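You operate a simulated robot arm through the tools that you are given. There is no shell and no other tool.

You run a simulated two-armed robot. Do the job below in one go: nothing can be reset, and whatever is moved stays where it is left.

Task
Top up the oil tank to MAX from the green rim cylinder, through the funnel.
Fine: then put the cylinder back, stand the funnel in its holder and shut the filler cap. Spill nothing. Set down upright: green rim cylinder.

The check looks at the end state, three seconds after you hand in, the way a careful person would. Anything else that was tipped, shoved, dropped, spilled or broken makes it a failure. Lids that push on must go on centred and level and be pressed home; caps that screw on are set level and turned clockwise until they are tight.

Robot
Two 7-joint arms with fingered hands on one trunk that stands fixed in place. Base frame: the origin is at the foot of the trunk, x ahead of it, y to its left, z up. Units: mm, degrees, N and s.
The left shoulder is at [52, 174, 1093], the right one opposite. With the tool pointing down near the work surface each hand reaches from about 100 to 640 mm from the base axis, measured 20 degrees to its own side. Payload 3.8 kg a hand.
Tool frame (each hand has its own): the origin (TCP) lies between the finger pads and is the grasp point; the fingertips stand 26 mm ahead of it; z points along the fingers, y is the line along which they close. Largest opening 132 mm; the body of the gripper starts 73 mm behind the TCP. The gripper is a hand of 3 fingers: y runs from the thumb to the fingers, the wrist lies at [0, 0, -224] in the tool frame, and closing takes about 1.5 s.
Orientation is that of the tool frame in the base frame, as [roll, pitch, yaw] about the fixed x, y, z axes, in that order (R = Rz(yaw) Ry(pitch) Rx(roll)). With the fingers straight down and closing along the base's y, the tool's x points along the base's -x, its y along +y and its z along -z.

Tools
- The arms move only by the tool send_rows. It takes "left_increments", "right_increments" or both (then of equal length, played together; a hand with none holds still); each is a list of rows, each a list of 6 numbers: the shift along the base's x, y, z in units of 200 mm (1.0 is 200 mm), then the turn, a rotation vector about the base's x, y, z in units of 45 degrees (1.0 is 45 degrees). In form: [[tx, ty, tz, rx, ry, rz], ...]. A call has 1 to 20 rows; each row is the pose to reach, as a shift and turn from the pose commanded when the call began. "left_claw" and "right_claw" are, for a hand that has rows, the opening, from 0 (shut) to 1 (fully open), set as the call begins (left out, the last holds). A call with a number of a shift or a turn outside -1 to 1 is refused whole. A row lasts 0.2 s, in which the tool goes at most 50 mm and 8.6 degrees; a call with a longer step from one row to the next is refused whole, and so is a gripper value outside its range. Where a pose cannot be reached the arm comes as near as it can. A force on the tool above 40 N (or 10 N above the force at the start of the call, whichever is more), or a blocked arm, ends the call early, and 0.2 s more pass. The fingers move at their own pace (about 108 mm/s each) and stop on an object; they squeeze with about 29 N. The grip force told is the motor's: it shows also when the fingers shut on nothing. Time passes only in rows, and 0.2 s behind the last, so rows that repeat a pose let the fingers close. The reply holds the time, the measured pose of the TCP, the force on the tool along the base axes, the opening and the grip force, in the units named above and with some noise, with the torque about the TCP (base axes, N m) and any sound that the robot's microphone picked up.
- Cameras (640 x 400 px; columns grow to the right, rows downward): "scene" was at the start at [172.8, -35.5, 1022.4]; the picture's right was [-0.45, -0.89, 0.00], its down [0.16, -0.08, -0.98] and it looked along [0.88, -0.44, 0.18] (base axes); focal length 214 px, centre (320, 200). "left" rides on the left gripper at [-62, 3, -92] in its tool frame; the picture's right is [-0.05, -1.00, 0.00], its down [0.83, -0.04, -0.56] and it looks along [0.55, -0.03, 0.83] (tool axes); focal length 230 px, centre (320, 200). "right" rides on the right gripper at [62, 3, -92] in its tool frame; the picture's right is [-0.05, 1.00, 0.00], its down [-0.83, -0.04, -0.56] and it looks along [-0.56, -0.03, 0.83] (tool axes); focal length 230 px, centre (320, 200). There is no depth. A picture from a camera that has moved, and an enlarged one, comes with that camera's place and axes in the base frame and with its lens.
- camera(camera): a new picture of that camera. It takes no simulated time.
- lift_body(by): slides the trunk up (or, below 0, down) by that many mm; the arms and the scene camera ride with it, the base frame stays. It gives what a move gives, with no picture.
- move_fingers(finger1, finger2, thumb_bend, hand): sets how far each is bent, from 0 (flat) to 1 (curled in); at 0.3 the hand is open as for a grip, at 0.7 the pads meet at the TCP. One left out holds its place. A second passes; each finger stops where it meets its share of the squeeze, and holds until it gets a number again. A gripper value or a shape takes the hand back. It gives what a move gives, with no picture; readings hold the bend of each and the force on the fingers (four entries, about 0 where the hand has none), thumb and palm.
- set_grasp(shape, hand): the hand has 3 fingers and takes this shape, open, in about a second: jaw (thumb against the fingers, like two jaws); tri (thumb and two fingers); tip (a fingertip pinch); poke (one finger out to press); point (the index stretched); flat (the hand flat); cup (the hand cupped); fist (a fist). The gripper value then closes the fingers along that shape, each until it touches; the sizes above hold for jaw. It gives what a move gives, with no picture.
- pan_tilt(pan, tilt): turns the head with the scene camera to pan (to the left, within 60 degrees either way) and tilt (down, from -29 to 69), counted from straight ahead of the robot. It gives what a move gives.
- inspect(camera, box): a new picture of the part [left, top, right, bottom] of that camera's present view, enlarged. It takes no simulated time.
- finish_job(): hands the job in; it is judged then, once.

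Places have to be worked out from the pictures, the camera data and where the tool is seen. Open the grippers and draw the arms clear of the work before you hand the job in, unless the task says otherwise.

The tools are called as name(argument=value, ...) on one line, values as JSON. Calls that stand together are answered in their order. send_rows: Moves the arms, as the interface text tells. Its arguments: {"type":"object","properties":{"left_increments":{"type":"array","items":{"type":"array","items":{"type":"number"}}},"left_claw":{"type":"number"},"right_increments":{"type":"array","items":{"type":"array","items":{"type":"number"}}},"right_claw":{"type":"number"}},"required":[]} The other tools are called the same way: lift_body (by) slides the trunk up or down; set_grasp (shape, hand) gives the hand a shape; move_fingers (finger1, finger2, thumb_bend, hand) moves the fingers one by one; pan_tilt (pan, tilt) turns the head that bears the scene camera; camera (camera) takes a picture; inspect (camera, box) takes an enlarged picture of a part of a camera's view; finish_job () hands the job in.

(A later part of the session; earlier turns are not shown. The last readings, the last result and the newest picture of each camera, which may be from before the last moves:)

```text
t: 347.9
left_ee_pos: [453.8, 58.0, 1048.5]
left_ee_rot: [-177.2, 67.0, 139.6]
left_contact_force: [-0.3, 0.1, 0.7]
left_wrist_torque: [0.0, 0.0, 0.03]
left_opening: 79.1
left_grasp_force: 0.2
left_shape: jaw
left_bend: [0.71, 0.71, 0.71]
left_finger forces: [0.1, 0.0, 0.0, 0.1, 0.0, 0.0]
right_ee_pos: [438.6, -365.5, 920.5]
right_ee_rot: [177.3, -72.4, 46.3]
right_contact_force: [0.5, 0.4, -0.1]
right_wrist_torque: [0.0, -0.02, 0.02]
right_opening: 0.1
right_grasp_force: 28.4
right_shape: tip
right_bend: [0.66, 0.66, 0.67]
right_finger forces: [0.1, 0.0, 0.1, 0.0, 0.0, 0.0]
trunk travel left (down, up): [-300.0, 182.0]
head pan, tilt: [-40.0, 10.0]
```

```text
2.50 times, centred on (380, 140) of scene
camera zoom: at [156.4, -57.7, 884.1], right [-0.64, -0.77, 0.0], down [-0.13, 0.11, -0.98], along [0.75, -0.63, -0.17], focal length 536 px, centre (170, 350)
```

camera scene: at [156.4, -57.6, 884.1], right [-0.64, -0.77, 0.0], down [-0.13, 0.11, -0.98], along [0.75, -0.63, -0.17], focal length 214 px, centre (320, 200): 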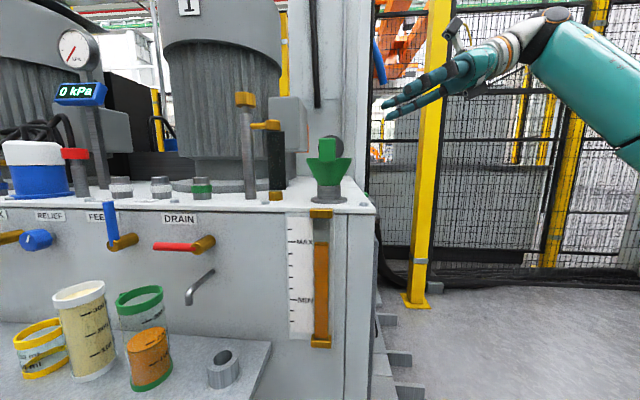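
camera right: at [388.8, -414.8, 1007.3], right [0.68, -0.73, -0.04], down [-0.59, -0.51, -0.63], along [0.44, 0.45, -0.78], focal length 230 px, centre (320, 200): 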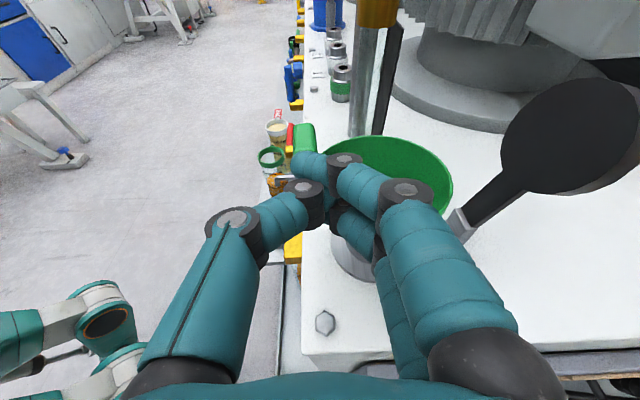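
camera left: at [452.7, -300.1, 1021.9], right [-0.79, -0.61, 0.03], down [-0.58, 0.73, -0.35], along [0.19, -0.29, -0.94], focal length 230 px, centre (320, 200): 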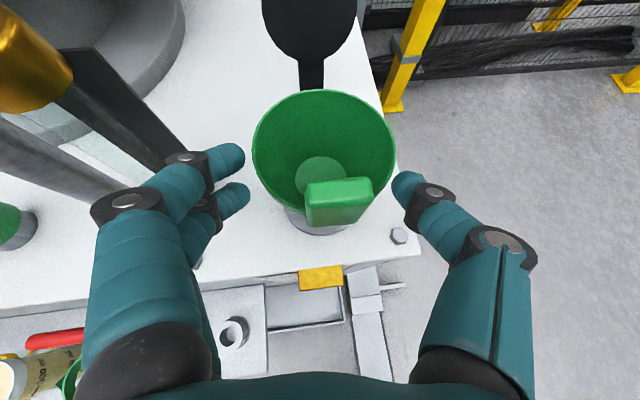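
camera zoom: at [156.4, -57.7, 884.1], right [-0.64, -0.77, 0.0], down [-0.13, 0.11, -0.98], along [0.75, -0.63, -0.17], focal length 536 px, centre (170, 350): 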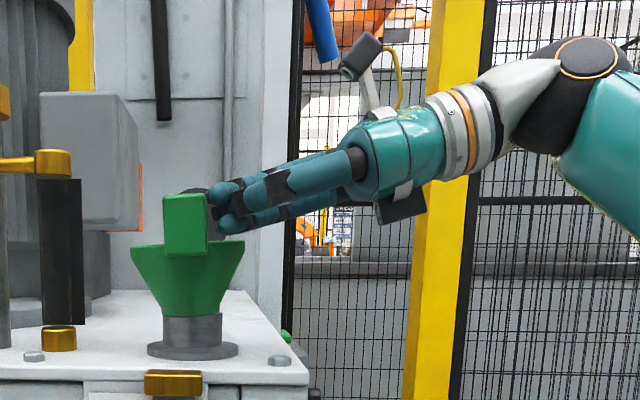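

The tab is back at about 126° (tangent ≈ 36°), near (467, -328). I back off, open to about 55 mm and set heading 38°, then look.

send_rows(right_increments=[[-0.05, -0.04, 0.02, 0, 0, 0], [-0.11, -0.07, 0.05, 0, 0, -0.04], [-0.17, -0.1, 0.08, 0, 0, -0.09], [-0.2, -0.1, 0.1, 0, 0, -0.14], [-0.2, -0.1, 0.1, 0, 0, -0.18], [-0.2, -0.1, 0.1, 0, 0, -0.18]])

send_rows(right_increments=[[0, 0, 0, 0, 0, 0], [0, 0, 0, 0, 0, 0], [0, 0, 0, 0, 0, 0], [0, 0, 0, 0, 0, 0]], right_claw=0.42)

camera(camera="right")

inspect(camera="scene", box=[280, 60, 480, 220])

```text
t: 349.3
left_ee_pos: [453.1, 57.3, 1048.6]
left_ee_rot: [-177.1, 67.0, 139.5]
left_contact_force: [0.0, 0.2, 0.5]
left_wrist_torque: [-0.01, 0.0, -0.02]
left_opening: 79.0
left_grasp_force: 0.1
left_shape: jaw
left_bend: [0.71, 0.71, 0.71]
left_finger forces: [0.0, 0.0, 0.0, 0.2, 0.0, 0.1]
right_ee_pos: [396.4, -385.1, 941.8]
right_ee_rot: [177.2, -72.5, 38.2]
right_contact_force: [0.0, -0.2, -0.5]
right_wrist_torque: [0.01, 0.03, 0.04]
right_opening: 0.0
right_grasp_force: 29.1
right_shape: tip
right_bend: [0.66, 0.66, 0.67]
right_finger forces: [0.0, 0.0, 0.0, 0.0, 0.1, 0.0]
trunk travel left (down, up): [-300.0, 182.0]
head pan, tilt: [-40.0, 10.0]
```

```text
t: 350.3
left_ee_pos: [453.9, 57.7, 1047.4]
left_ee_rot: [-177.1, 67.0, 139.6]
left_contact_force: [-0.7, -0.6, 0.4]
left_wrist_torque: [-0.02, 0.0, 0.01]
left_opening: 78.8
left_grasp_force: 0.0
left_shape: jaw
left_bend: [0.71, 0.71, 0.71]
left_finger forces: [0.0, 0.0, 0.0, 0.0, 0.0, 0.0]
right_ee_pos: [396.2, -385.4, 941.8]
right_ee_rot: [177.2, -72.5, 38.3]
right_contact_force: [-0.3, -0.6, -0.4]
right_wrist_torque: [-0.02, 0.02, -0.03]
right_opening: 55.1
right_grasp_force: 0.1
right_shape: tip
right_bend: [0.73, 0.73, 0.7]
right_finger forces: [0.0, 0.0, 0.0, 0.1, 0.0, 0.0]
trunk travel left (down, up): [-300.0, 182.0]
head pan, tilt: [-40.0, 10.0]
```

```text
taken
camera right: at [341.8, -427.7, 1027.6], right [0.57, -0.82, -0.03], down [-0.65, -0.43, -0.63], along [0.5, 0.38, -0.78], focal length 230 px, centre (320, 200)
```

right: 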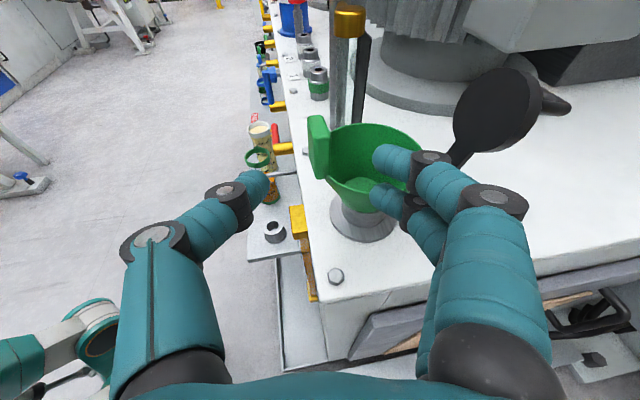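

```text
2.50 times, centred on (380, 140) of scene
camera zoom: at [156.4, -57.7, 884.1], right [-0.64, -0.77, 0.0], down [-0.13, 0.11, -0.98], along [0.75, -0.63, -0.17], focal length 536 px, centre (170, 350)
```

zoom: 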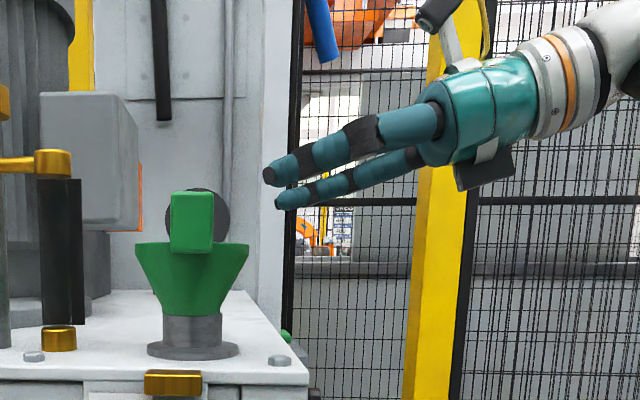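

The tab lies edge-on straight ahead (88 mm). I advance 68 mm – so the fingertips, not the grasp point, come to the tab – lowering to z≈918.

send_rows(right_increments=[[0.04, 0.03, 0, 0, 0, 0], [0.09, 0.065, 0, 0, 0, 0], [0.14, 0.1, -0.02, 0, 0, 0], [0.19, 0.135, -0.05, 0, 0, 0], [0.24, 0.17, -0.08, 0, 0, 0], [0.277, 0.197, -0.11, 0, 0, 0], [0.277, 0.197, -0.115, 0, 0, 0]])

camera(camera="right")

inspect(camera="scene", box=[280, 60, 480, 220])

```text
t: 351.9
left_ee_pos: [455.0, 58.9, 1049.2]
left_ee_rot: [-177.1, 66.9, 139.5]
left_contact_force: [0.4, 0.6, 0.3]
left_wrist_torque: [0.01, 0.0, 0.02]
left_opening: 79.0
left_grasp_force: 0.0
left_shape: jaw
left_bend: [0.71, 0.71, 0.71]
left_finger forces: [0.0, 0.0, 0.1, 0.0, 0.0, 0.0]
right_ee_pos: [452.6, -345.2, 916.8]
right_ee_rot: [177.2, -72.6, 38.3]
right_contact_force: [0.0, 0.1, 0.1]
right_wrist_torque: [0.0, -0.01, -0.02]
right_opening: 55.1
right_grasp_force: 0.0
right_shape: tip
right_bend: [0.73, 0.73, 0.7]
right_finger forces: [0.0, 0.0, 0.1, 0.0, 0.0, 0.1]
trunk travel left (down, up): [-300.0, 182.0]
head pan, tilt: [-40.0, 10.0]
```

```text
taken
camera right: at [397.7, -387.9, 1003.9], right [0.57, -0.82, -0.03], down [-0.65, -0.43, -0.63], along [0.5, 0.38, -0.78], focal length 230 px, centre (320, 200)
```

right: 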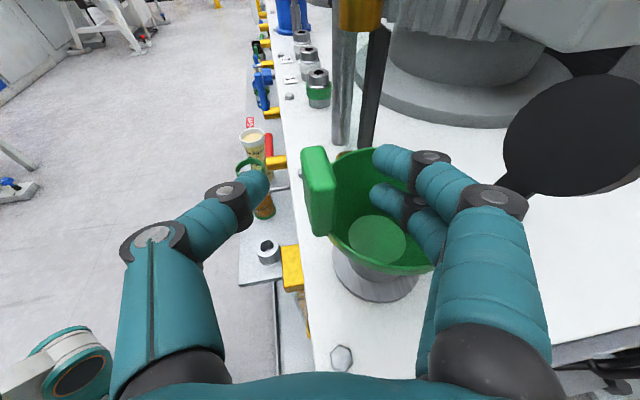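

```text
2.50 times, centred on (380, 140) of scene
camera zoom: at [156.4, -57.7, 884.1], right [-0.64, -0.77, 0.0], down [-0.13, 0.11, -0.98], along [0.75, -0.63, -0.17], focal length 536 px, centre (170, 350)
```

zoom: 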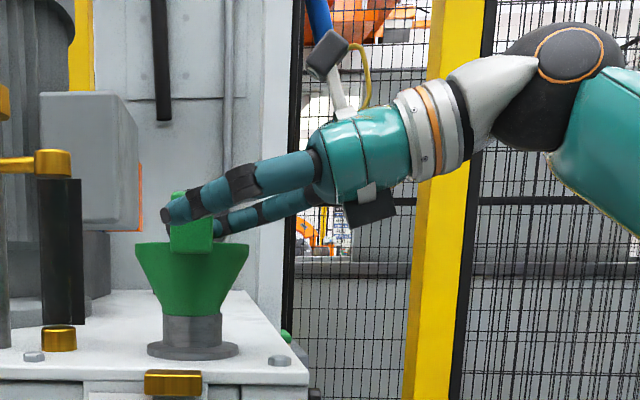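

Centred laterally. I back off 5 mm so the tab's middle lies right at the tips, and close.

send_rows(right_increments=[[-0.012, -0.009, 0, 0, 0, 0], [-0.025, -0.0175, 0, 0, 0, 0], [-0.025, -0.0175, 0, 0, 0, 0]])

send_rows(right_increments=[[0, 0, 0, 0, 0, 0], [0, 0, 0, 0, 0, 0], [0, 0, 0, 0, 0, 0], [0, 0, 0, 0, 0, 0], [0, 0, 0, 0, 0, 0], [0, 0, 0, 0, 0, 0]], right_claw=0.0)

camera(camera="right")

inspect(camera="scene", box=[280, 60, 480, 220])

```text
t: 352.7
left_ee_pos: [453.1, 58.7, 1048.1]
left_ee_rot: [-177.1, 67.0, 139.4]
left_contact_force: [-0.5, -0.5, -0.5]
left_wrist_torque: [-0.04, 0.02, 0.0]
left_opening: 78.9
left_grasp_force: 0.1
left_shape: jaw
left_bend: [0.71, 0.71, 0.71]
left_finger forces: [0.1, 0.1, 0.0, 0.0, 0.0, 0.0]
right_ee_pos: [446.8, -349.7, 917.4]
right_ee_rot: [177.2, -72.4, 38.4]
right_contact_force: [-0.4, 0.3, 0.5]
right_wrist_torque: [-0.03, 0.0, -0.02]
right_opening: 54.7
right_grasp_force: 0.0
right_shape: tip
right_bend: [0.73, 0.73, 0.7]
right_finger forces: [0.0, 0.1, 0.0, 0.0, 0.0, 0.1]
trunk travel left (down, up): [-300.0, 182.0]
head pan, tilt: [-40.0, 10.0]
```

```text
t: 354.1
left_ee_pos: [453.8, 58.4, 1048.6]
left_ee_rot: [-177.2, 67.0, 139.5]
left_contact_force: [-0.1, -0.6, -0.4]
left_wrist_torque: [0.0, 0.03, 0.03]
left_opening: 78.8
left_grasp_force: 0.1
left_shape: jaw
left_bend: [0.71, 0.71, 0.71]
left_finger forces: [0.0, 0.1, 0.1, 0.0, 0.0, 0.0]
right_ee_pos: [447.0, -348.5, 918.2]
right_ee_rot: [177.2, -72.3, 38.3]
right_contact_force: [-0.6, 0.6, 0.0]
right_wrist_torque: [0.03, 0.02, 0.0]
right_opening: 9.1
right_grasp_force: 28.8
right_shape: tip
right_bend: [0.71, 0.72, 0.7]
right_finger forces: [12.9, 12.6, 0.1, 0.0, 25.7, 0.0]
trunk travel left (down, up): [-300.0, 182.0]
head pan, tilt: [-40.0, 10.0]
```

```text
taken
camera right: at [392.3, -391.8, 1004.1], right [0.57, -0.82, -0.03], down [-0.65, -0.43, -0.63], along [0.5, 0.38, -0.78], focal length 230 px, centre (320, 200)
```

right: 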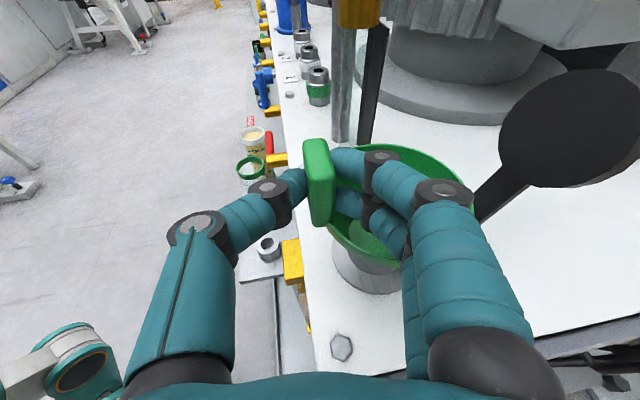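

```text
2.50 times, centred on (380, 140) of scene
camera zoom: at [156.5, -57.7, 884.1], right [-0.64, -0.77, 0.0], down [-0.13, 0.11, -0.98], along [0.75, -0.63, -0.17], focal length 536 px, centre (170, 350)
```

zoom: 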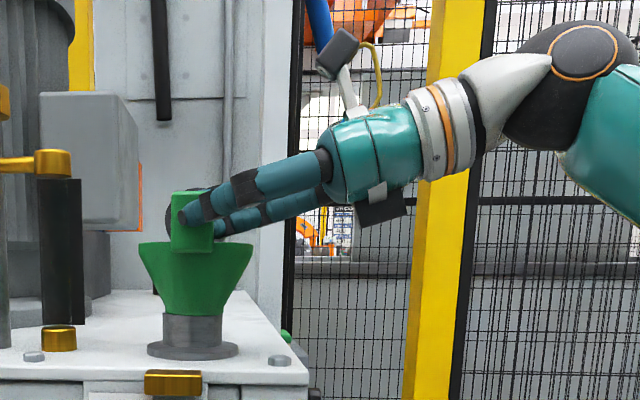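

A proper pinch this time: opening 9 mm, forces balanced 12.9/12.6 against 25.7 N. I lift the funnel slowly straight up and watch its stem.

send_rows(right_increments=[[0, 0, 0.015, 0, 0, 0], [0, 0, 0.04, 0, 0, 0], [0, 0, 0.07, 0, 0, 0], [0, 0, 0.1, 0, 0, 0], [0, 0, 0.14, 0, 0, 0], [0, 0, 0.18, 0, 0, 0], [0, 0, 0.22, 0, 0, 0], [0, 0, 0.25, 0, 0, 0], [0, 0, 0.25, 0, 0, 0]])

camera(camera="right")

inspect(camera="scene", box=[280, 40, 480, 220])

```text
t: 356.1
left_ee_pos: [454.3, 57.6, 1048.7]
left_ee_rot: [-177.1, 67.0, 139.5]
left_contact_force: [-0.1, -0.1, 0.0]
left_wrist_torque: [-0.01, 0.01, 0.01]
left_opening: 78.9
left_grasp_force: 0.0
left_shape: jaw
left_bend: [0.71, 0.71, 0.71]
left_finger forces: [0.1, 0.1, 0.0, 0.0, 0.1, 0.0]
right_ee_pos: [448.0, -348.9, 967.6]
right_ee_rot: [177.1, -72.4, 38.2]
right_contact_force: [0.8, 0.2, 0.2]
right_wrist_torque: [0.01, 0.04, -0.03]
right_opening: 9.0
right_grasp_force: 28.8
right_shape: tip
right_bend: [0.71, 0.72, 0.7]
right_finger forces: [13.1, 12.6, 0.0, 0.1, 25.6, 0.0]
trunk travel left (down, up): [-300.0, 182.0]
head pan, tilt: [-40.0, 10.0]
```

```text
taken
camera right: at [392.6, -391.7, 1054.2], right [0.57, -0.82, -0.04], down [-0.65, -0.43, -0.63], along [0.5, 0.38, -0.78], focal length 230 px, centre (320, 200)
```

right: 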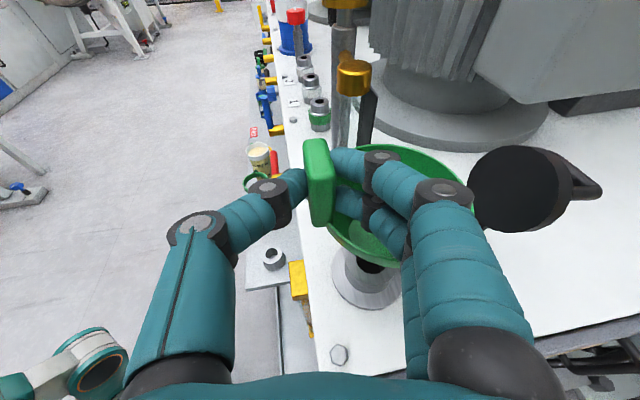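

```text
2.22 times, centred on (380, 130) of scene
camera zoom: at [156.5, -57.7, 884.1], right [-0.64, -0.77, 0.0], down [-0.13, 0.11, -0.98], along [0.75, -0.63, -0.17], focal length 477 px, centre (187, 356)
```

zoom: 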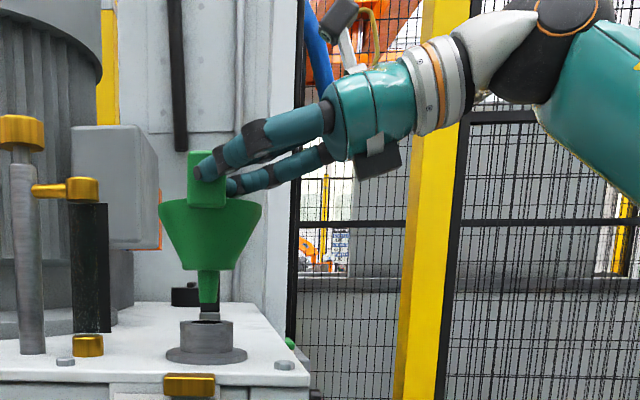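

The funnel is out of the neck (stem about 40 mm, no drips). I raise it further and carry it to the front of the tank, moving the left hand out of the way.

send_rows(right_increments=[[0, 0, 0.03, 0, 0, 0], [0, 0, 0.09, 0, 0, 0], [0, 0, 0.17, 0, 0, 0], [0, 0, 0.25, 0, 0, 0], [0, 0.03, 0.3, 0, 0, 0], [0, 0.08, 0.32, 0, 0, 0], [0, 0.15, 0.32, 0, 0, 0], [0, 0.23, 0.32, 0, 0, 0], [0, 0.32, 0.32, 0, 0, 0], [0, 0.41, 0.32, 0, 0, 0], [0, 0.5, 0.32, 0, 0, 0], [0, 0.59, 0.32, 0, 0, 0], [0, 0.68, 0.32, 0, 0, 0], [0, 0.76, 0.32, 0, 0, 0], [0, 0.83, 0.32, 0, 0, 0], [0, 0.88, 0.32, 0, 0, 0], [0, 0.9, 0.32, 0, 0, 0]], left_increments=[[-0.05, 0.1, 0, 0, 0, 0], [-0.1, 0.2, 0, 0, 0, 0], [-0.15, 0.3, 0, 0, 0, 0], [-0.2, 0.4, 0, 0, 0, 0], [-0.25, 0.5, 0, 0, 0, 0], [-0.3, 0.6, 0, 0, 0, 0], [-0.35, 0.7, 0, 0, 0, 0], [-0.35, 0.8, 0, 0, 0, 0], [-0.35, 0.8, 0, 0, 0, 0], [-0.35, 0.8, 0, 0, 0, 0], [-0.35, 0.8, 0, 0, 0, 0], [-0.35, 0.8, 0, 0, 0, 0], [-0.35, 0.8, 0, 0, 0, 0], [-0.35, 0.8, 0, 0, 0, 0], [-0.35, 0.8, 0, 0, 0, 0], [-0.35, 0.8, 0, 0, 0, 0], [-0.35, 0.8, 0, 0, 0, 0]])

camera(camera="right")

camera(camera="scene")

```text
t: 359.7
left_ee_pos: [383.8, 218.3, 1048.8]
left_ee_rot: [-177.0, 67.0, 139.5]
left_contact_force: [0.6, 0.3, -0.5]
left_wrist_torque: [-0.02, -0.02, 0.03]
left_opening: 79.2
left_grasp_force: 0.0
left_shape: jaw
left_bend: [0.71, 0.71, 0.71]
left_finger forces: [0.1, 0.0, 0.0, 0.0, 0.0, 0.1]
left hand out of reach, approached as far as the arm can: row 1, 2, 3, 4, 5, 6, 7
right_ee_pos: [456.8, -178.9, 1039.2]
right_ee_rot: [177.4, -72.6, 38.3]
right_contact_force: [0.2, -0.1, -1.1]
right_wrist_torque: [0.01, 0.01, 0.0]
right_opening: 8.7
right_grasp_force: 28.7
right_shape: tip
right_bend: [0.71, 0.72, 0.7]
right_finger forces: [12.9, 12.6, 0.0, 0.0, 25.4, 0.0]
right hand out of reach, approached as far as the arm can: row 13, 14, 15, 16, 17
trunk travel left (down, up): [-300.0, 182.0]
head pan, tilt: [-40.0, 10.0]
```

```text
taken
camera right: at [400.9, -221.3, 1125.0], right [0.57, -0.82, -0.04], down [-0.65, -0.43, -0.63], along [0.5, 0.38, -0.78], focal length 230 px, centre (320, 200)
```

right: 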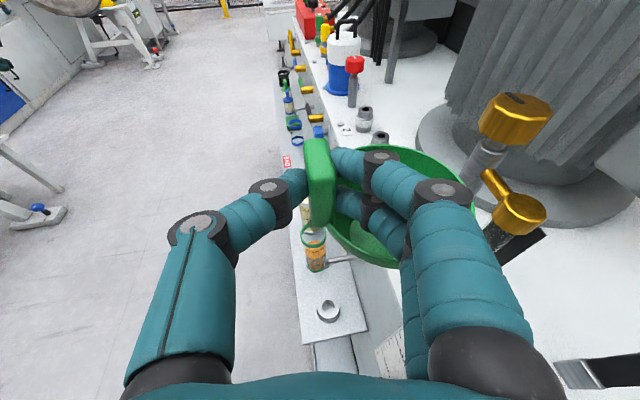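

```text
taken
camera scene: at [156.3, -58.1, 884.1], right [-0.64, -0.77, 0.0], down [-0.13, 0.11, -0.98], along [0.75, -0.63, -0.17], focal length 214 px, centre (320, 200)
```

scene: 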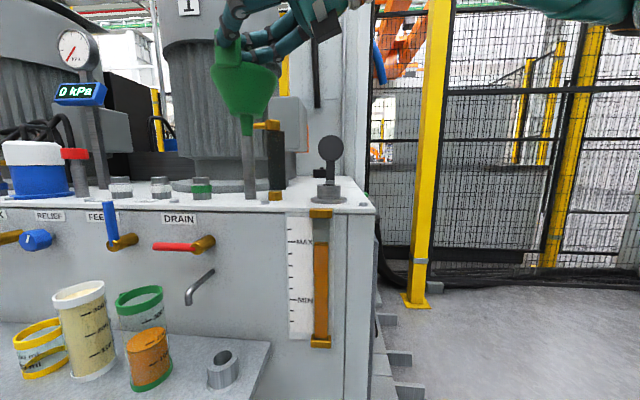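

The cap stands open behind the neck, and the funnel hangs upright in the hand. I shift further left and down a bit, where the reach is better, before lowering in front of the tank.

send_rows(right_increments=[[0, 0.02, -0.05, 0, 0, 0], [0, 0.05, -0.12, 0, 0, 0], [0, 0.09, -0.2, 0, 0, 0], [0, 0.14, -0.28, 0, 0, 0], [0, 0.19, -0.36, 0, 0, 0], [0, 0.24, -0.42, 0, 0, 0], [0, 0.29, -0.46, 0, 0, 0], [0, 0.32, -0.48, 0, 0, 0], [0, 0.33, -0.48, 0, 0, 0]])

camera(camera="right")

```text
t: 361.7
left_ee_pos: [383.8, 219.1, 1048.7]
left_ee_rot: [-176.9, 66.9, 139.5]
left_contact_force: [0.1, -0.1, -0.1]
left_wrist_torque: [0.02, -0.01, 0.0]
left_opening: 79.0
left_grasp_force: 0.1
left_shape: jaw
left_bend: [0.71, 0.71, 0.71]
left_finger forces: [0.1, 0.0, 0.0, 0.1, 0.1, 0.1]
right_ee_pos: [486.8, -115.1, 944.3]
right_ee_rot: [177.2, -72.3, 38.2]
right_contact_force: [0.7, 0.2, -0.6]
right_wrist_torque: [0.0, 0.04, 0.03]
right_opening: 8.7
right_grasp_force: 29.3
right_shape: tip
right_bend: [0.71, 0.72, 0.7]
right_finger forces: [12.9, 12.5, 0.0, 0.0, 25.4, 0.0]
right hand out of reach, approached as far as the arm can: row 1, 2, 3, 4, 5, 6, 7, 8, 9
trunk travel left (down, up): [-300.0, 182.0]
head pan, tilt: [-40.0, 10.0]
```

```text
taken
camera right: at [431.2, -158.8, 1030.6], right [0.57, -0.82, -0.03], down [-0.65, -0.43, -0.62], along [0.5, 0.38, -0.78], focal length 230 px, centre (320, 200)
```

right: 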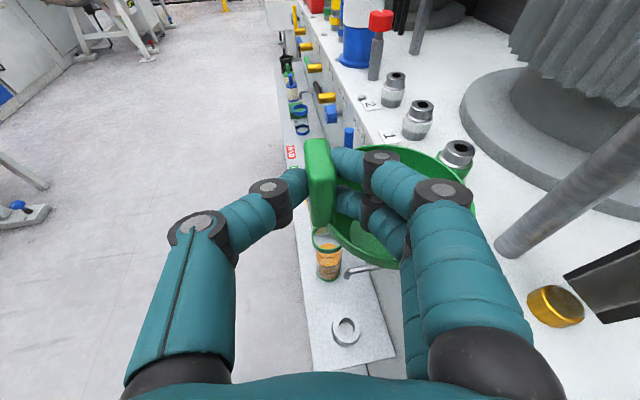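

To avoid the folded region I turn the hand (with the funnel) to heading 65° about the funnel's axis, staying clear of the tank.

send_rows(right_increments=[[-0.005, -0.02, 0, 0, 0, 0.08], [-0.01, -0.045, 0, 0, 0, 0.17], [-0.015, -0.07, 0, 0, 0, 0.27], [-0.02, -0.095, 0, 0, 0, 0.38], [-0.025, -0.12, 0, 0, 0, 0.49], [-0.03, -0.14, 0, 0, 0, 0.58], [-0.03, -0.15, 0, 0, 0, 0.656], [-0.03, -0.15, 0, 0, 0, 0.656]])

camera(camera="right")

camera(camera="scene")

```text
t: 363.5
left_ee_pos: [384.1, 217.9, 1049.1]
left_ee_rot: [-177.0, 66.9, 139.5]
left_contact_force: [-0.8, -0.4, -0.6]
left_wrist_torque: [-0.01, 0.01, -0.03]
left_opening: 78.6
left_grasp_force: 0.1
left_shape: jaw
left_bend: [0.71, 0.71, 0.71]
left_finger forces: [0.0, 0.0, 0.0, 0.0, 0.1, 0.0]
right_ee_pos: [479.6, -147.3, 943.8]
right_ee_rot: [177.4, -72.4, 67.8]
right_contact_force: [-0.2, -1.0, -0.9]
right_wrist_torque: [-0.01, 0.03, 0.0]
right_opening: 8.5
right_grasp_force: 29.1
right_shape: tip
right_bend: [0.71, 0.72, 0.7]
right_finger forces: [13.0, 12.7, 0.0, 0.0, 25.8, 0.0]
right hand out of reach, approached as far as the arm can: row 5
trunk travel left (down, up): [-300.0, 182.0]
head pan, tilt: [-40.0, 10.0]
```

```text
taken
camera right: at [452.8, -212.2, 1030.8], right [0.9, -0.43, -0.04], down [-0.36, -0.69, -0.63], along [0.25, 0.58, -0.78], focal length 230 px, centre (320, 200)
```

right: 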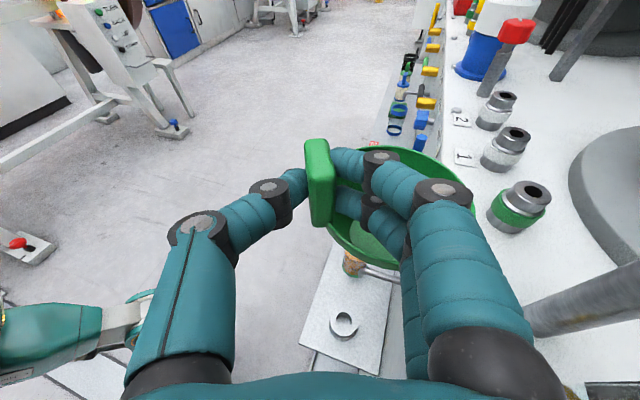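

```text
taken
camera scene: at [156.5, -57.9, 884.0], right [-0.64, -0.77, 0.0], down [-0.13, 0.11, -0.98], along [0.75, -0.63, -0.17], focal length 214 px, centre (320, 200)
```

scene: 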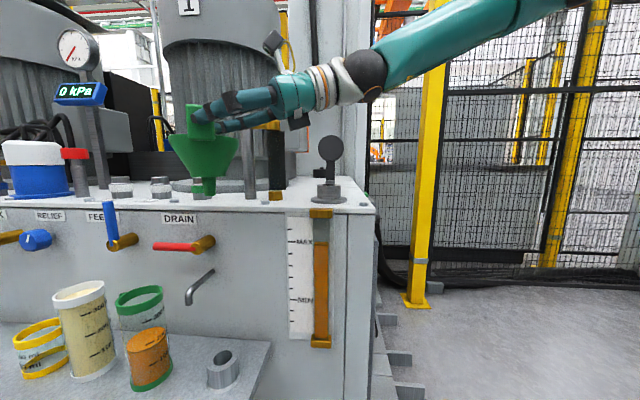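

The ring holder computes to about (520, -141). I move to 15 mm outward of the line above it, and lower the trunk to -200.

send_rows(right_increments=[[-0.02, 0.01, -0.02, 0, 0, 0], [-0.05, 0.025, -0.05, 0, 0, 0], [-0.09, 0.04, -0.08, 0, 0, 0], [-0.125, 0.055, -0.1, 0, 0, 0], [-0.148, 0.066, -0.1, 0, 0, 0], [-0.148, 0.066, -0.1, 0, 0, 0]])

lift_body(by=-100)

pan_tilt(pan=-20, tilt=20)

camera(camera="scene")

camera(camera="right")

```text
t: 364.9
left_ee_pos: [384.9, 218.6, 1049.4]
left_ee_rot: [-177.1, 66.9, 139.4]
left_contact_force: [0.1, 0.5, -0.2]
left_wrist_torque: [0.0, 0.0, -0.03]
left_opening: 79.3
left_grasp_force: 0.0
left_shape: jaw
left_bend: [0.71, 0.71, 0.71]
left_finger forces: [0.0, 0.0, 0.0, 0.1, 0.0, 0.0]
right_ee_pos: [450.9, -133.5, 924.3]
right_ee_rot: [177.2, -72.4, 67.6]
right_contact_force: [0.5, 0.3, -0.2]
right_wrist_torque: [0.0, 0.02, -0.03]
right_opening: 8.7
right_grasp_force: 28.9
right_shape: tip
right_bend: [0.71, 0.72, 0.7]
right_finger forces: [13.2, 12.6, 0.0, 0.0, 25.8, 0.1]
trunk travel left (down, up): [-300.0, 182.0]
head pan, tilt: [-40.0, 10.0]
```

```text
t: 366.2
left_ee_pos: [406.8, 219.1, 922.7]
left_ee_rot: [-169.4, 62.6, 146.4]
left_contact_force: [-1.0, -0.2, -0.1]
left_wrist_torque: [0.0, 0.05, 0.0]
left_opening: 79.1
left_grasp_force: 0.2
left_shape: jaw
left_bend: [0.71, 0.71, 0.71]
left_finger forces: [0.0, 0.0, 0.0, 0.0, 0.1, 0.1]
right_ee_pos: [449.9, -133.4, 825.6]
right_ee_rot: [177.1, -72.4, 68.0]
right_contact_force: [-0.9, 0.2, -0.8]
right_wrist_torque: [0.01, 0.03, 0.0]
right_opening: 8.6
right_grasp_force: 29.0
right_shape: tip
right_bend: [0.71, 0.72, 0.7]
right_finger forces: [13.1, 12.6, 0.0, 0.0, 25.8, 0.1]
trunk travel left (down, up): [-200.0, 282.0]
head pan, tilt: [-40.0, 10.0]
```

```text
t: 367.0
left_ee_pos: [407.4, 219.3, 923.0]
left_ee_rot: [-169.4, 62.7, 146.3]
left_contact_force: [0.9, -0.1, 0.6]
left_wrist_torque: [0.01, -0.01, -0.01]
left_opening: 79.1
left_grasp_force: 0.0
left_shape: jaw
left_bend: [0.71, 0.71, 0.71]
left_finger forces: [0.0, 0.0, 0.0, 0.0, 0.0, 0.1]
right_ee_pos: [449.6, -132.8, 824.8]
right_ee_rot: [177.2, -72.4, 67.8]
right_contact_force: [-0.3, -0.7, -0.4]
right_wrist_torque: [-0.01, 0.02, -0.01]
right_opening: 9.0
right_grasp_force: 29.2
right_shape: tip
right_bend: [0.71, 0.72, 0.7]
right_finger forces: [13.1, 12.6, 0.0, 0.0, 25.7, 0.0]
trunk travel left (down, up): [-200.0, 282.0]
head pan, tilt: [-20.0, 20.0]
```

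```text
taken
camera scene: at [170.0, -29.9, 770.8], right [-0.34, -0.94, 0.0], down [-0.32, 0.12, -0.94], along [0.88, -0.32, -0.34], focal length 214 px, centre (320, 200)
```

scene: 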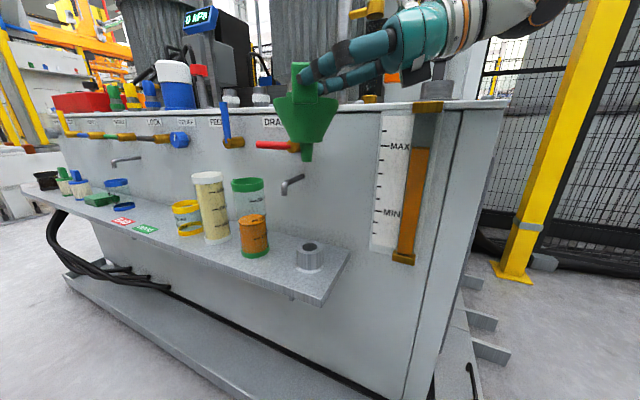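

```text
taken
camera right: at [423.0, -198.3, 911.0], right [0.9, -0.43, -0.03], down [-0.36, -0.69, -0.63], along [0.25, 0.58, -0.78], focal length 230 px, centre (320, 200)
```

right: 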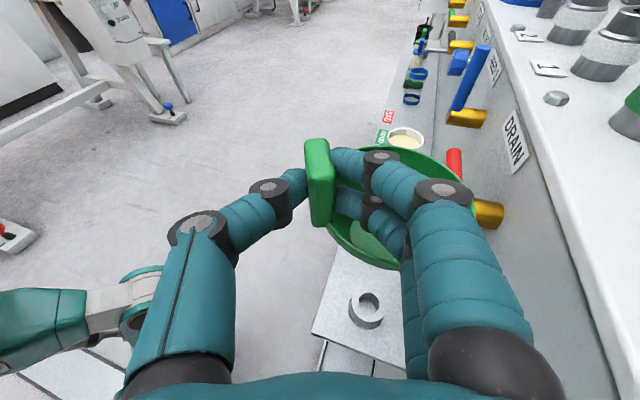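

The funnel hangs upright in front of the tank. I move 10 mm further outward for clearance to the spigot and lower to just above it.

send_rows(right_increments=[[-0.015, 0.015, -0.04, 0, 0, 0], [-0.03, 0.03, -0.1, 0, 0, 0], [-0.035, 0.035, -0.17, 0, 0, 0], [-0.035, 0.035, -0.25, 0, 0, 0], [-0.035, 0.035, -0.33, 0, 0, 0], [-0.035, 0.035, -0.41, 0, 0, 0], [-0.035, 0.035, -0.47, 0, 0, 0], [-0.035, 0.035, -0.5, 0, 0, 0], [-0.035, 0.035, -0.5, 0, 0, 0]])

camera(camera="scene")

camera(camera="right")

inspect(camera="scene", box=[220, 120, 400, 290])

```text
t: 369.0
left_ee_pos: [407.7, 218.9, 922.5]
left_ee_rot: [-169.4, 62.5, 146.3]
left_contact_force: [-0.7, 0.0, 0.6]
left_wrist_torque: [-0.02, 0.01, 0.01]
left_opening: 79.2
left_grasp_force: 0.0
left_shape: jaw
left_bend: [0.71, 0.71, 0.71]
left_finger forces: [0.1, 0.1, 0.0, 0.1, 0.1, 0.1]
right_ee_pos: [443.6, -126.9, 723.4]
right_ee_rot: [177.2, -72.5, 67.8]
right_contact_force: [0.3, 0.4, -0.4]
right_wrist_torque: [0.0, 0.02, 0.03]
right_opening: 8.4
right_grasp_force: 28.7
right_shape: tip
right_bend: [0.71, 0.72, 0.7]
right_finger forces: [13.3, 12.6, 0.0, 0.1, 25.9, 0.0]
trunk travel left (down, up): [-200.0, 282.0]
head pan, tilt: [-20.0, 20.0]
```

```text
taken
camera scene: at [170.0, -29.8, 770.7], right [-0.34, -0.94, 0.0], down [-0.32, 0.12, -0.94], along [0.88, -0.32, -0.34], focal length 214 px, centre (320, 200)
```

scene: 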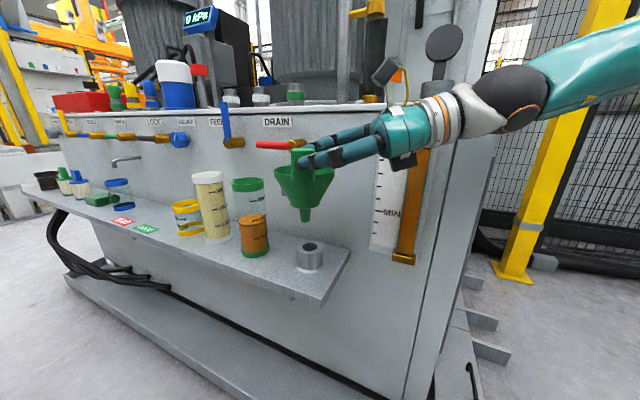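

```text
taken
camera right: at [415.7, -190.8, 811.0], right [0.9, -0.43, -0.03], down [-0.36, -0.69, -0.63], along [0.25, 0.58, -0.78], focal length 230 px, centre (320, 200)
```

right: 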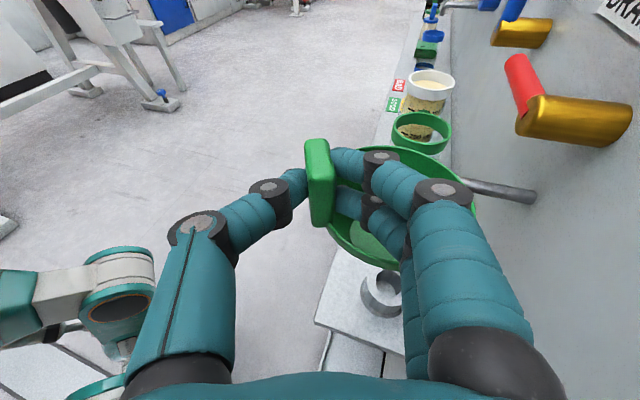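

```text
2.35 times, centred on (310, 205) of scene
camera zoom: at [170.0, -29.8, 770.7], right [-0.34, -0.94, 0.0], down [-0.32, 0.12, -0.94], along [0.88, -0.32, -0.34], focal length 505 px, centre (344, 188)
```

zoom: 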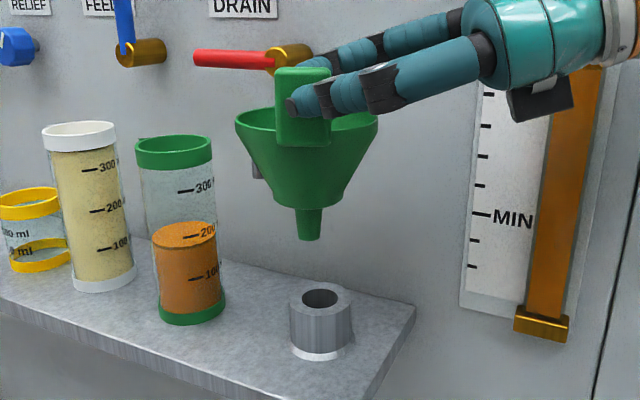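

The view is excellent; stem tip ~21 mm wide, hole ~30 mm. I lower to z≈663 (stem just above the ring's height, rim below the spigot), still outward.

send_rows(right_increments=[[0, 0, -0.04, 0, 0, 0], [0, 0, -0.1, 0, 0, 0], [0, 0, -0.17, 0, 0, 0], [0, 0, -0.23, 0, 0, 0], [0, 0, -0.28, 0, 0, 0], [0, 0, -0.3, 0, 0, 0], [0, 0, -0.3, 0, 0, 0]])

inspect(camera="scene", box=[220, 120, 400, 290])

camera(camera="right")

camera(camera="left")

```text
t: 370.6
left_ee_pos: [407.0, 219.2, 923.1]
left_ee_rot: [-169.3, 62.7, 146.4]
left_contact_force: [-0.5, -0.1, 1.1]
left_wrist_torque: [0.03, 0.0, 0.02]
left_opening: 79.3
left_grasp_force: 0.1
left_shape: jaw
left_bend: [0.71, 0.71, 0.71]
left_finger forces: [0.0, 0.0, 0.0, 0.0, 0.0, 0.1]
right_ee_pos: [444.4, -127.3, 664.7]
right_ee_rot: [177.3, -72.5, 67.8]
right_contact_force: [-0.3, -0.2, -0.7]
right_wrist_torque: [0.01, 0.0, 0.0]
right_opening: 8.6
right_grasp_force: 29.0
right_shape: tip
right_bend: [0.71, 0.72, 0.7]
right_finger forces: [13.2, 12.6, 0.0, 0.0, 25.7, 0.1]
trunk travel left (down, up): [-200.0, 282.0]
head pan, tilt: [-20.0, 20.0]
```

```text
2.35 times, centred on (310, 205) of scene
camera zoom: at [170.0, -29.8, 770.7], right [-0.34, -0.94, 0.0], down [-0.32, 0.12, -0.94], along [0.88, -0.32, -0.34], focal length 505 px, centre (344, 188)
```

zoom: 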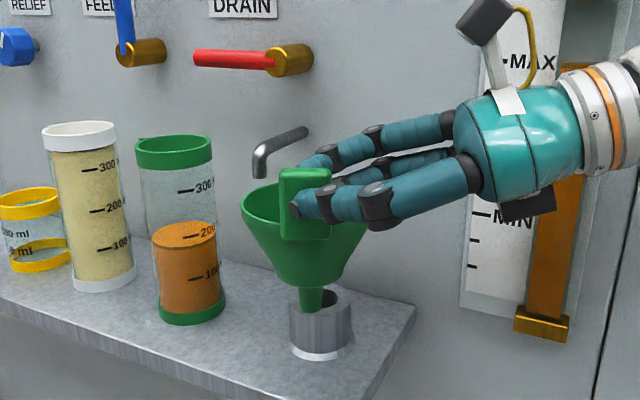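

```text
taken
camera right: at [415.8, -190.7, 750.8], right [0.9, -0.43, -0.03], down [-0.36, -0.69, -0.63], along [0.25, 0.58, -0.78], focal length 230 px, centre (320, 200)
```

right: 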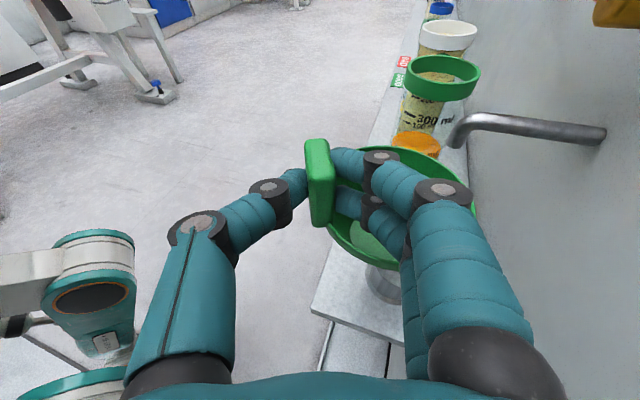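

```text
taken
camera left: at [374.9, 263.2, 1018.6], right [-0.66, -0.74, 0.13], down [-0.69, 0.53, -0.48], along [0.29, -0.41, -0.87], focal length 230 px, centre (320, 200)
```

left: 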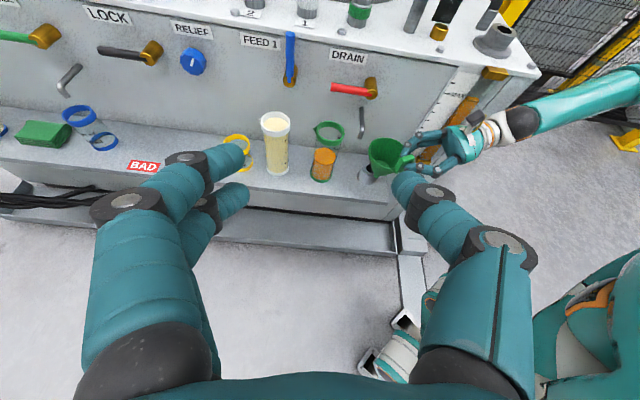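

The left camera offers a second viewpoint. I enlarge ring and stem in both views.

inspect(camera="left", box=[340, 110, 440, 200])

inspect(camera="scene", box=[280, 190, 360, 280])

```text
4.44 times, centred on (390, 155) of left
camera zoom: at [374.9, 263.2, 1018.6], right [-0.66, -0.74, 0.13], down [-0.69, 0.53, -0.48], along [0.29, -0.41, -0.87], focal length 1022 px, centre (9, 400)
```

zoom: 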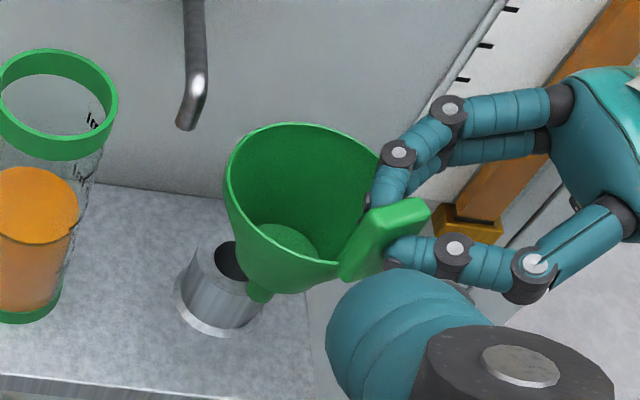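

```text
4.44 times, centred on (320, 235) of scene
camera zoom: at [170.0, -29.8, 770.7], right [-0.34, -0.94, 0.0], down [-0.32, 0.12, -0.94], along [0.88, -0.32, -0.34], focal length 953 px, centre (320, 44)
```

zoom: 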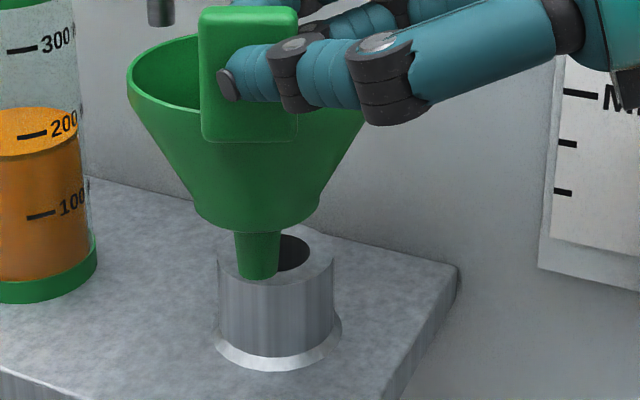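

Stem tip is ~4 mm above the ring's top and ~24 mm outward of it. I raise 2 mm and shift inward toward the hole in small steps, then compare again in both views.

send_rows(right_increments=[[0.0, 0.0, 0.01, 0, 0, 0], [0.02, -0.017, 0.01, 0, 0, 0], [0.04, -0.034, 0.01, 0, 0, 0], [0.06, -0.05, 0.01, 0, 0, 0], [0.075, -0.063, 0.01, 0, 0, 0], [0.075, -0.063, 0.01, 0, 0, 0]])

inspect(camera="left", box=[340, 110, 440, 200])

inspect(camera="scene", box=[280, 190, 360, 280])

```text
t: 372.0
left_ee_pos: [405.8, 219.5, 922.2]
left_ee_rot: [-169.4, 62.6, 146.4]
left_contact_force: [0.6, 1.3, -0.2]
left_wrist_torque: [-0.02, 0.0, -0.02]
left_opening: 79.1
left_grasp_force: 0.0
left_shape: jaw
left_bend: [0.71, 0.71, 0.71]
left_finger forces: [0.0, 0.0, 0.0, 0.1, 0.0, 0.1]
right_ee_pos: [457.8, -139.6, 666.4]
right_ee_rot: [177.1, -72.3, 67.8]
right_contact_force: [-0.6, -0.4, -0.6]
right_wrist_torque: [0.0, 0.04, 0.01]
right_opening: 8.6
right_grasp_force: 29.2
right_shape: tip
right_bend: [0.71, 0.72, 0.7]
right_finger forces: [13.2, 12.6, 0.1, 0.1, 25.8, 0.1]
trunk travel left (down, up): [-200.0, 282.0]
head pan, tilt: [-20.0, 20.0]
```

```text
4.44 times, centred on (390, 155) of left
camera zoom: at [374.9, 263.2, 1018.6], right [-0.66, -0.74, 0.13], down [-0.69, 0.53, -0.48], along [0.29, -0.41, -0.87], focal length 1022 px, centre (9, 400)
```

zoom: 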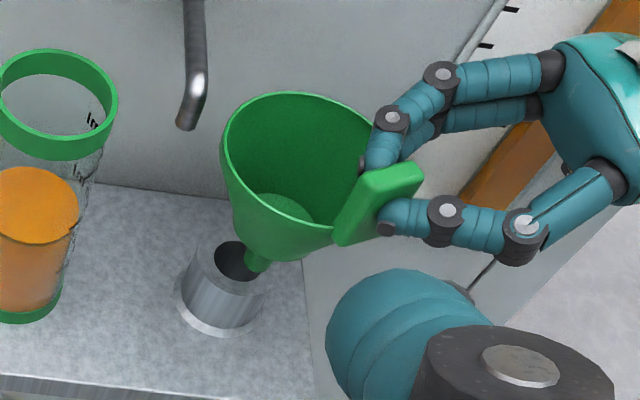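

```text
4.44 times, centred on (320, 235) of scene
camera zoom: at [170.0, -29.8, 770.7], right [-0.34, -0.94, 0.0], down [-0.32, 0.12, -0.94], along [0.88, -0.32, -0.34], focal length 953 px, centre (320, 44)
```

zoom: 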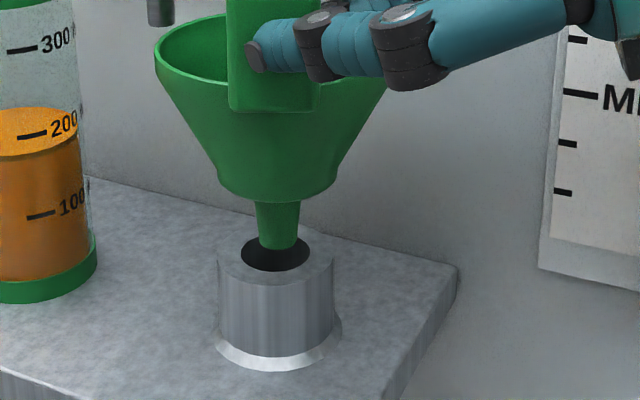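

Much closer. I enlarge further in both views for a precise offset.

inspect(camera="left", box=[372, 150, 412, 186])

inspect(camera="scene", box=[294, 224, 334, 260])

```text
11.11 times, centred on (392, 168) of left
camera zoom: at [374.9, 263.2, 1018.6], right [-0.66, -0.74, 0.13], down [-0.69, 0.53, -0.48], along [0.29, -0.41, -0.87], focal length 2556 px, centre (-480, 556)
```

zoom: 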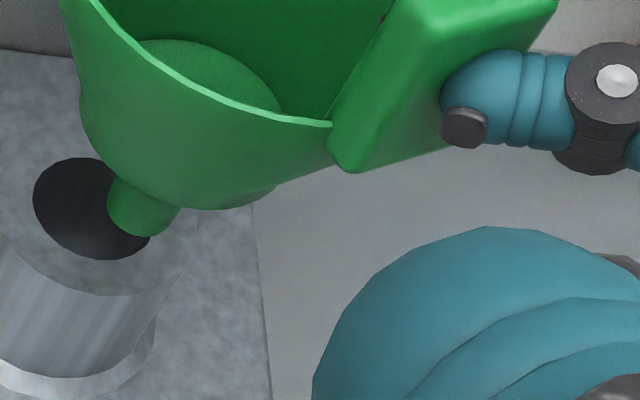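

```text
11.11 times, centred on (314, 242) of scene
camera zoom: at [170.0, -29.8, 770.7], right [-0.34, -0.94, 0.0], down [-0.32, 0.12, -0.94], along [0.88, -0.32, -0.34], focal length 2383 px, centre (387, -267)
```

zoom: 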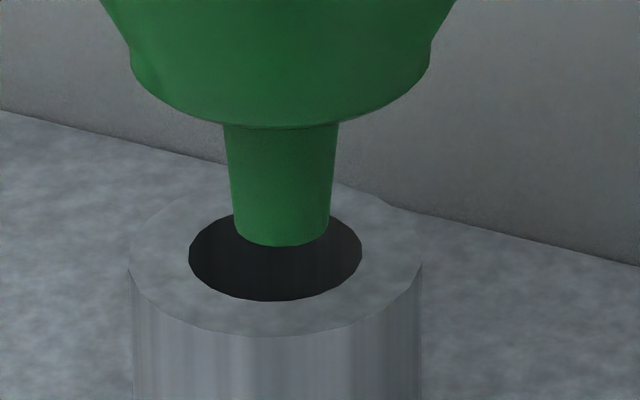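

The two views do not quite agree, so I bring the left hand's camera nearer for a better second viewpoint.

send_rows(left_increments=[[0.05, -0.1, -0.06, 0, 0, 0], [0.1, -0.2, -0.13, 0, 0, 0], [0.16, -0.32, -0.2, 0, 0, 0], [0.22, -0.44, -0.28, 0, 0, 0], [0.28, -0.56, -0.36, 0, 0, 0], [0.33, -0.66, -0.44, 0, 0, 0], [0.37, -0.72, -0.5, 0, 0, 0], [0.37, -0.72, -0.5, 0, 0, 0]])

camera(camera="left")

```text
t: 373.8
left_ee_pos: [480.3, 74.2, 821.9]
left_ee_rot: [-169.4, 62.6, 146.4]
left_contact_force: [0.5, 0.5, 0.6]
left_wrist_torque: [0.0, -0.02, 0.03]
left_opening: 79.0
left_grasp_force: 0.0
left_shape: jaw
left_bend: [0.71, 0.71, 0.71]
left_finger forces: [0.0, 0.1, 0.0, 0.0, 0.1, 0.0]
left hand out of reach, approached as far as the arm can: row 1, 2, 3, 4, 5
right_ee_pos: [459.1, -138.9, 665.7]
right_ee_rot: [177.2, -72.3, 67.9]
right_contact_force: [0.3, 0.1, -0.9]
right_wrist_torque: [-0.03, 0.02, 0.0]
right_opening: 8.6
right_grasp_force: 29.0
right_shape: tip
right_bend: [0.71, 0.72, 0.7]
right_finger forces: [13.2, 12.7, 0.1, 0.1, 25.8, 0.0]
trunk travel left (down, up): [-200.0, 282.0]
head pan, tilt: [-20.0, 20.0]
```

```text
taken
camera left: at [448.7, 118.7, 918.3], right [-0.66, -0.74, 0.13], down [-0.69, 0.53, -0.48], along [0.29, -0.41, -0.87], focal length 230 px, centre (320, 200)
```

left: 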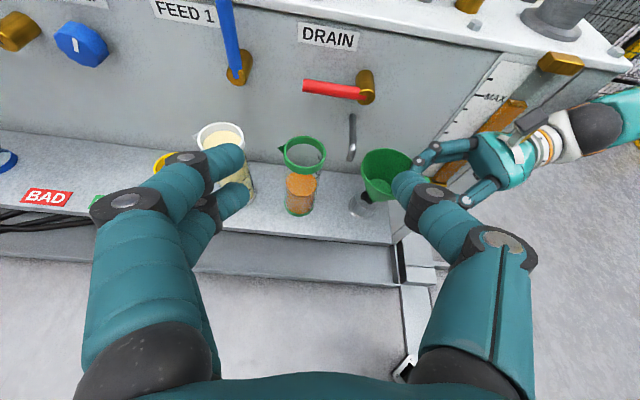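

A little further right and lower with the left hand to get an unobstructed, near view.

send_rows(left_increments=[[0.02, -0.06, -0.04, 0.0, -0.04, -0.03], [0.04, -0.13, -0.09, 0.0, -0.08, -0.06], [0.06, -0.2, -0.14, 0.0, -0.12, -0.1], [0.08, -0.26, -0.18, 0, -0.15, -0.13], [0.08, -0.26, -0.18, 0, -0.15, -0.13]])

camera(camera="left")

inspect(camera="left", box=[300, 110, 420, 218])

```text
t: 375.0
left_ee_pos: [496.5, 22.7, 787.6]
left_ee_rot: [179.9, 67.7, 130.7]
left_contact_force: [1.2, -0.2, 0.0]
left_wrist_torque: [0.0, 0.0, 0.03]
left_opening: 79.1
left_grasp_force: 0.0
left_shape: jaw
left_bend: [0.71, 0.71, 0.71]
left_finger forces: [0.0, 0.0, 0.0, 0.0, 0.0, 0.0]
right_ee_pos: [458.3, -140.6, 668.4]
right_ee_rot: [177.1, -72.3, 67.8]
right_contact_force: [-0.3, 0.4, -0.6]
right_wrist_torque: [-0.01, 0.02, 0.01]
right_opening: 8.4
right_grasp_force: 29.2
right_shape: tip
right_bend: [0.71, 0.72, 0.7]
right_finger forces: [13.2, 12.6, 0.0, 0.0, 25.8, 0.1]
trunk travel left (down, up): [-200.0, 282.0]
head pan, tilt: [-20.0, 20.0]
```

```text
taken
camera left: at [458.6, 70.2, 878.8], right [-0.74, -0.67, 0.05], down [-0.57, 0.6, -0.56], along [0.34, -0.44, -0.83], focal length 230 px, centre (320, 200)
```

left: 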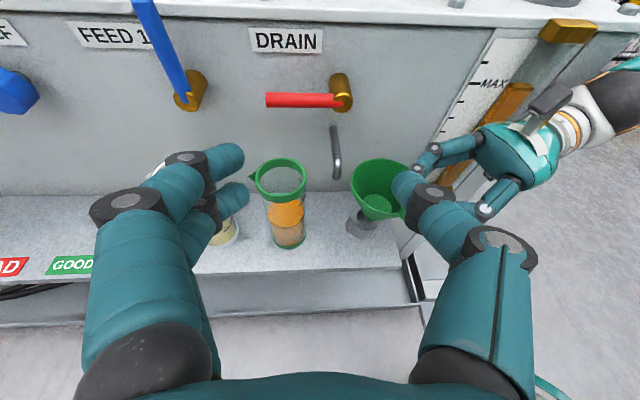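

```text
3.70 times, centred on (360, 164) of left
camera zoom: at [458.6, 70.2, 878.8], right [-0.74, -0.67, 0.05], down [-0.57, 0.6, -0.56], along [0.34, -0.44, -0.83], focal length 852 px, centre (172, 333)
```

zoom: 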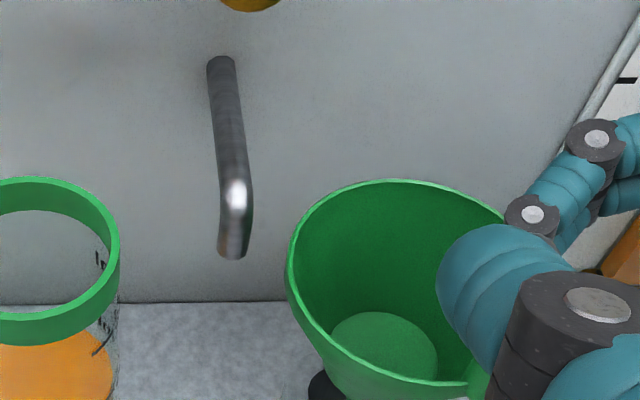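

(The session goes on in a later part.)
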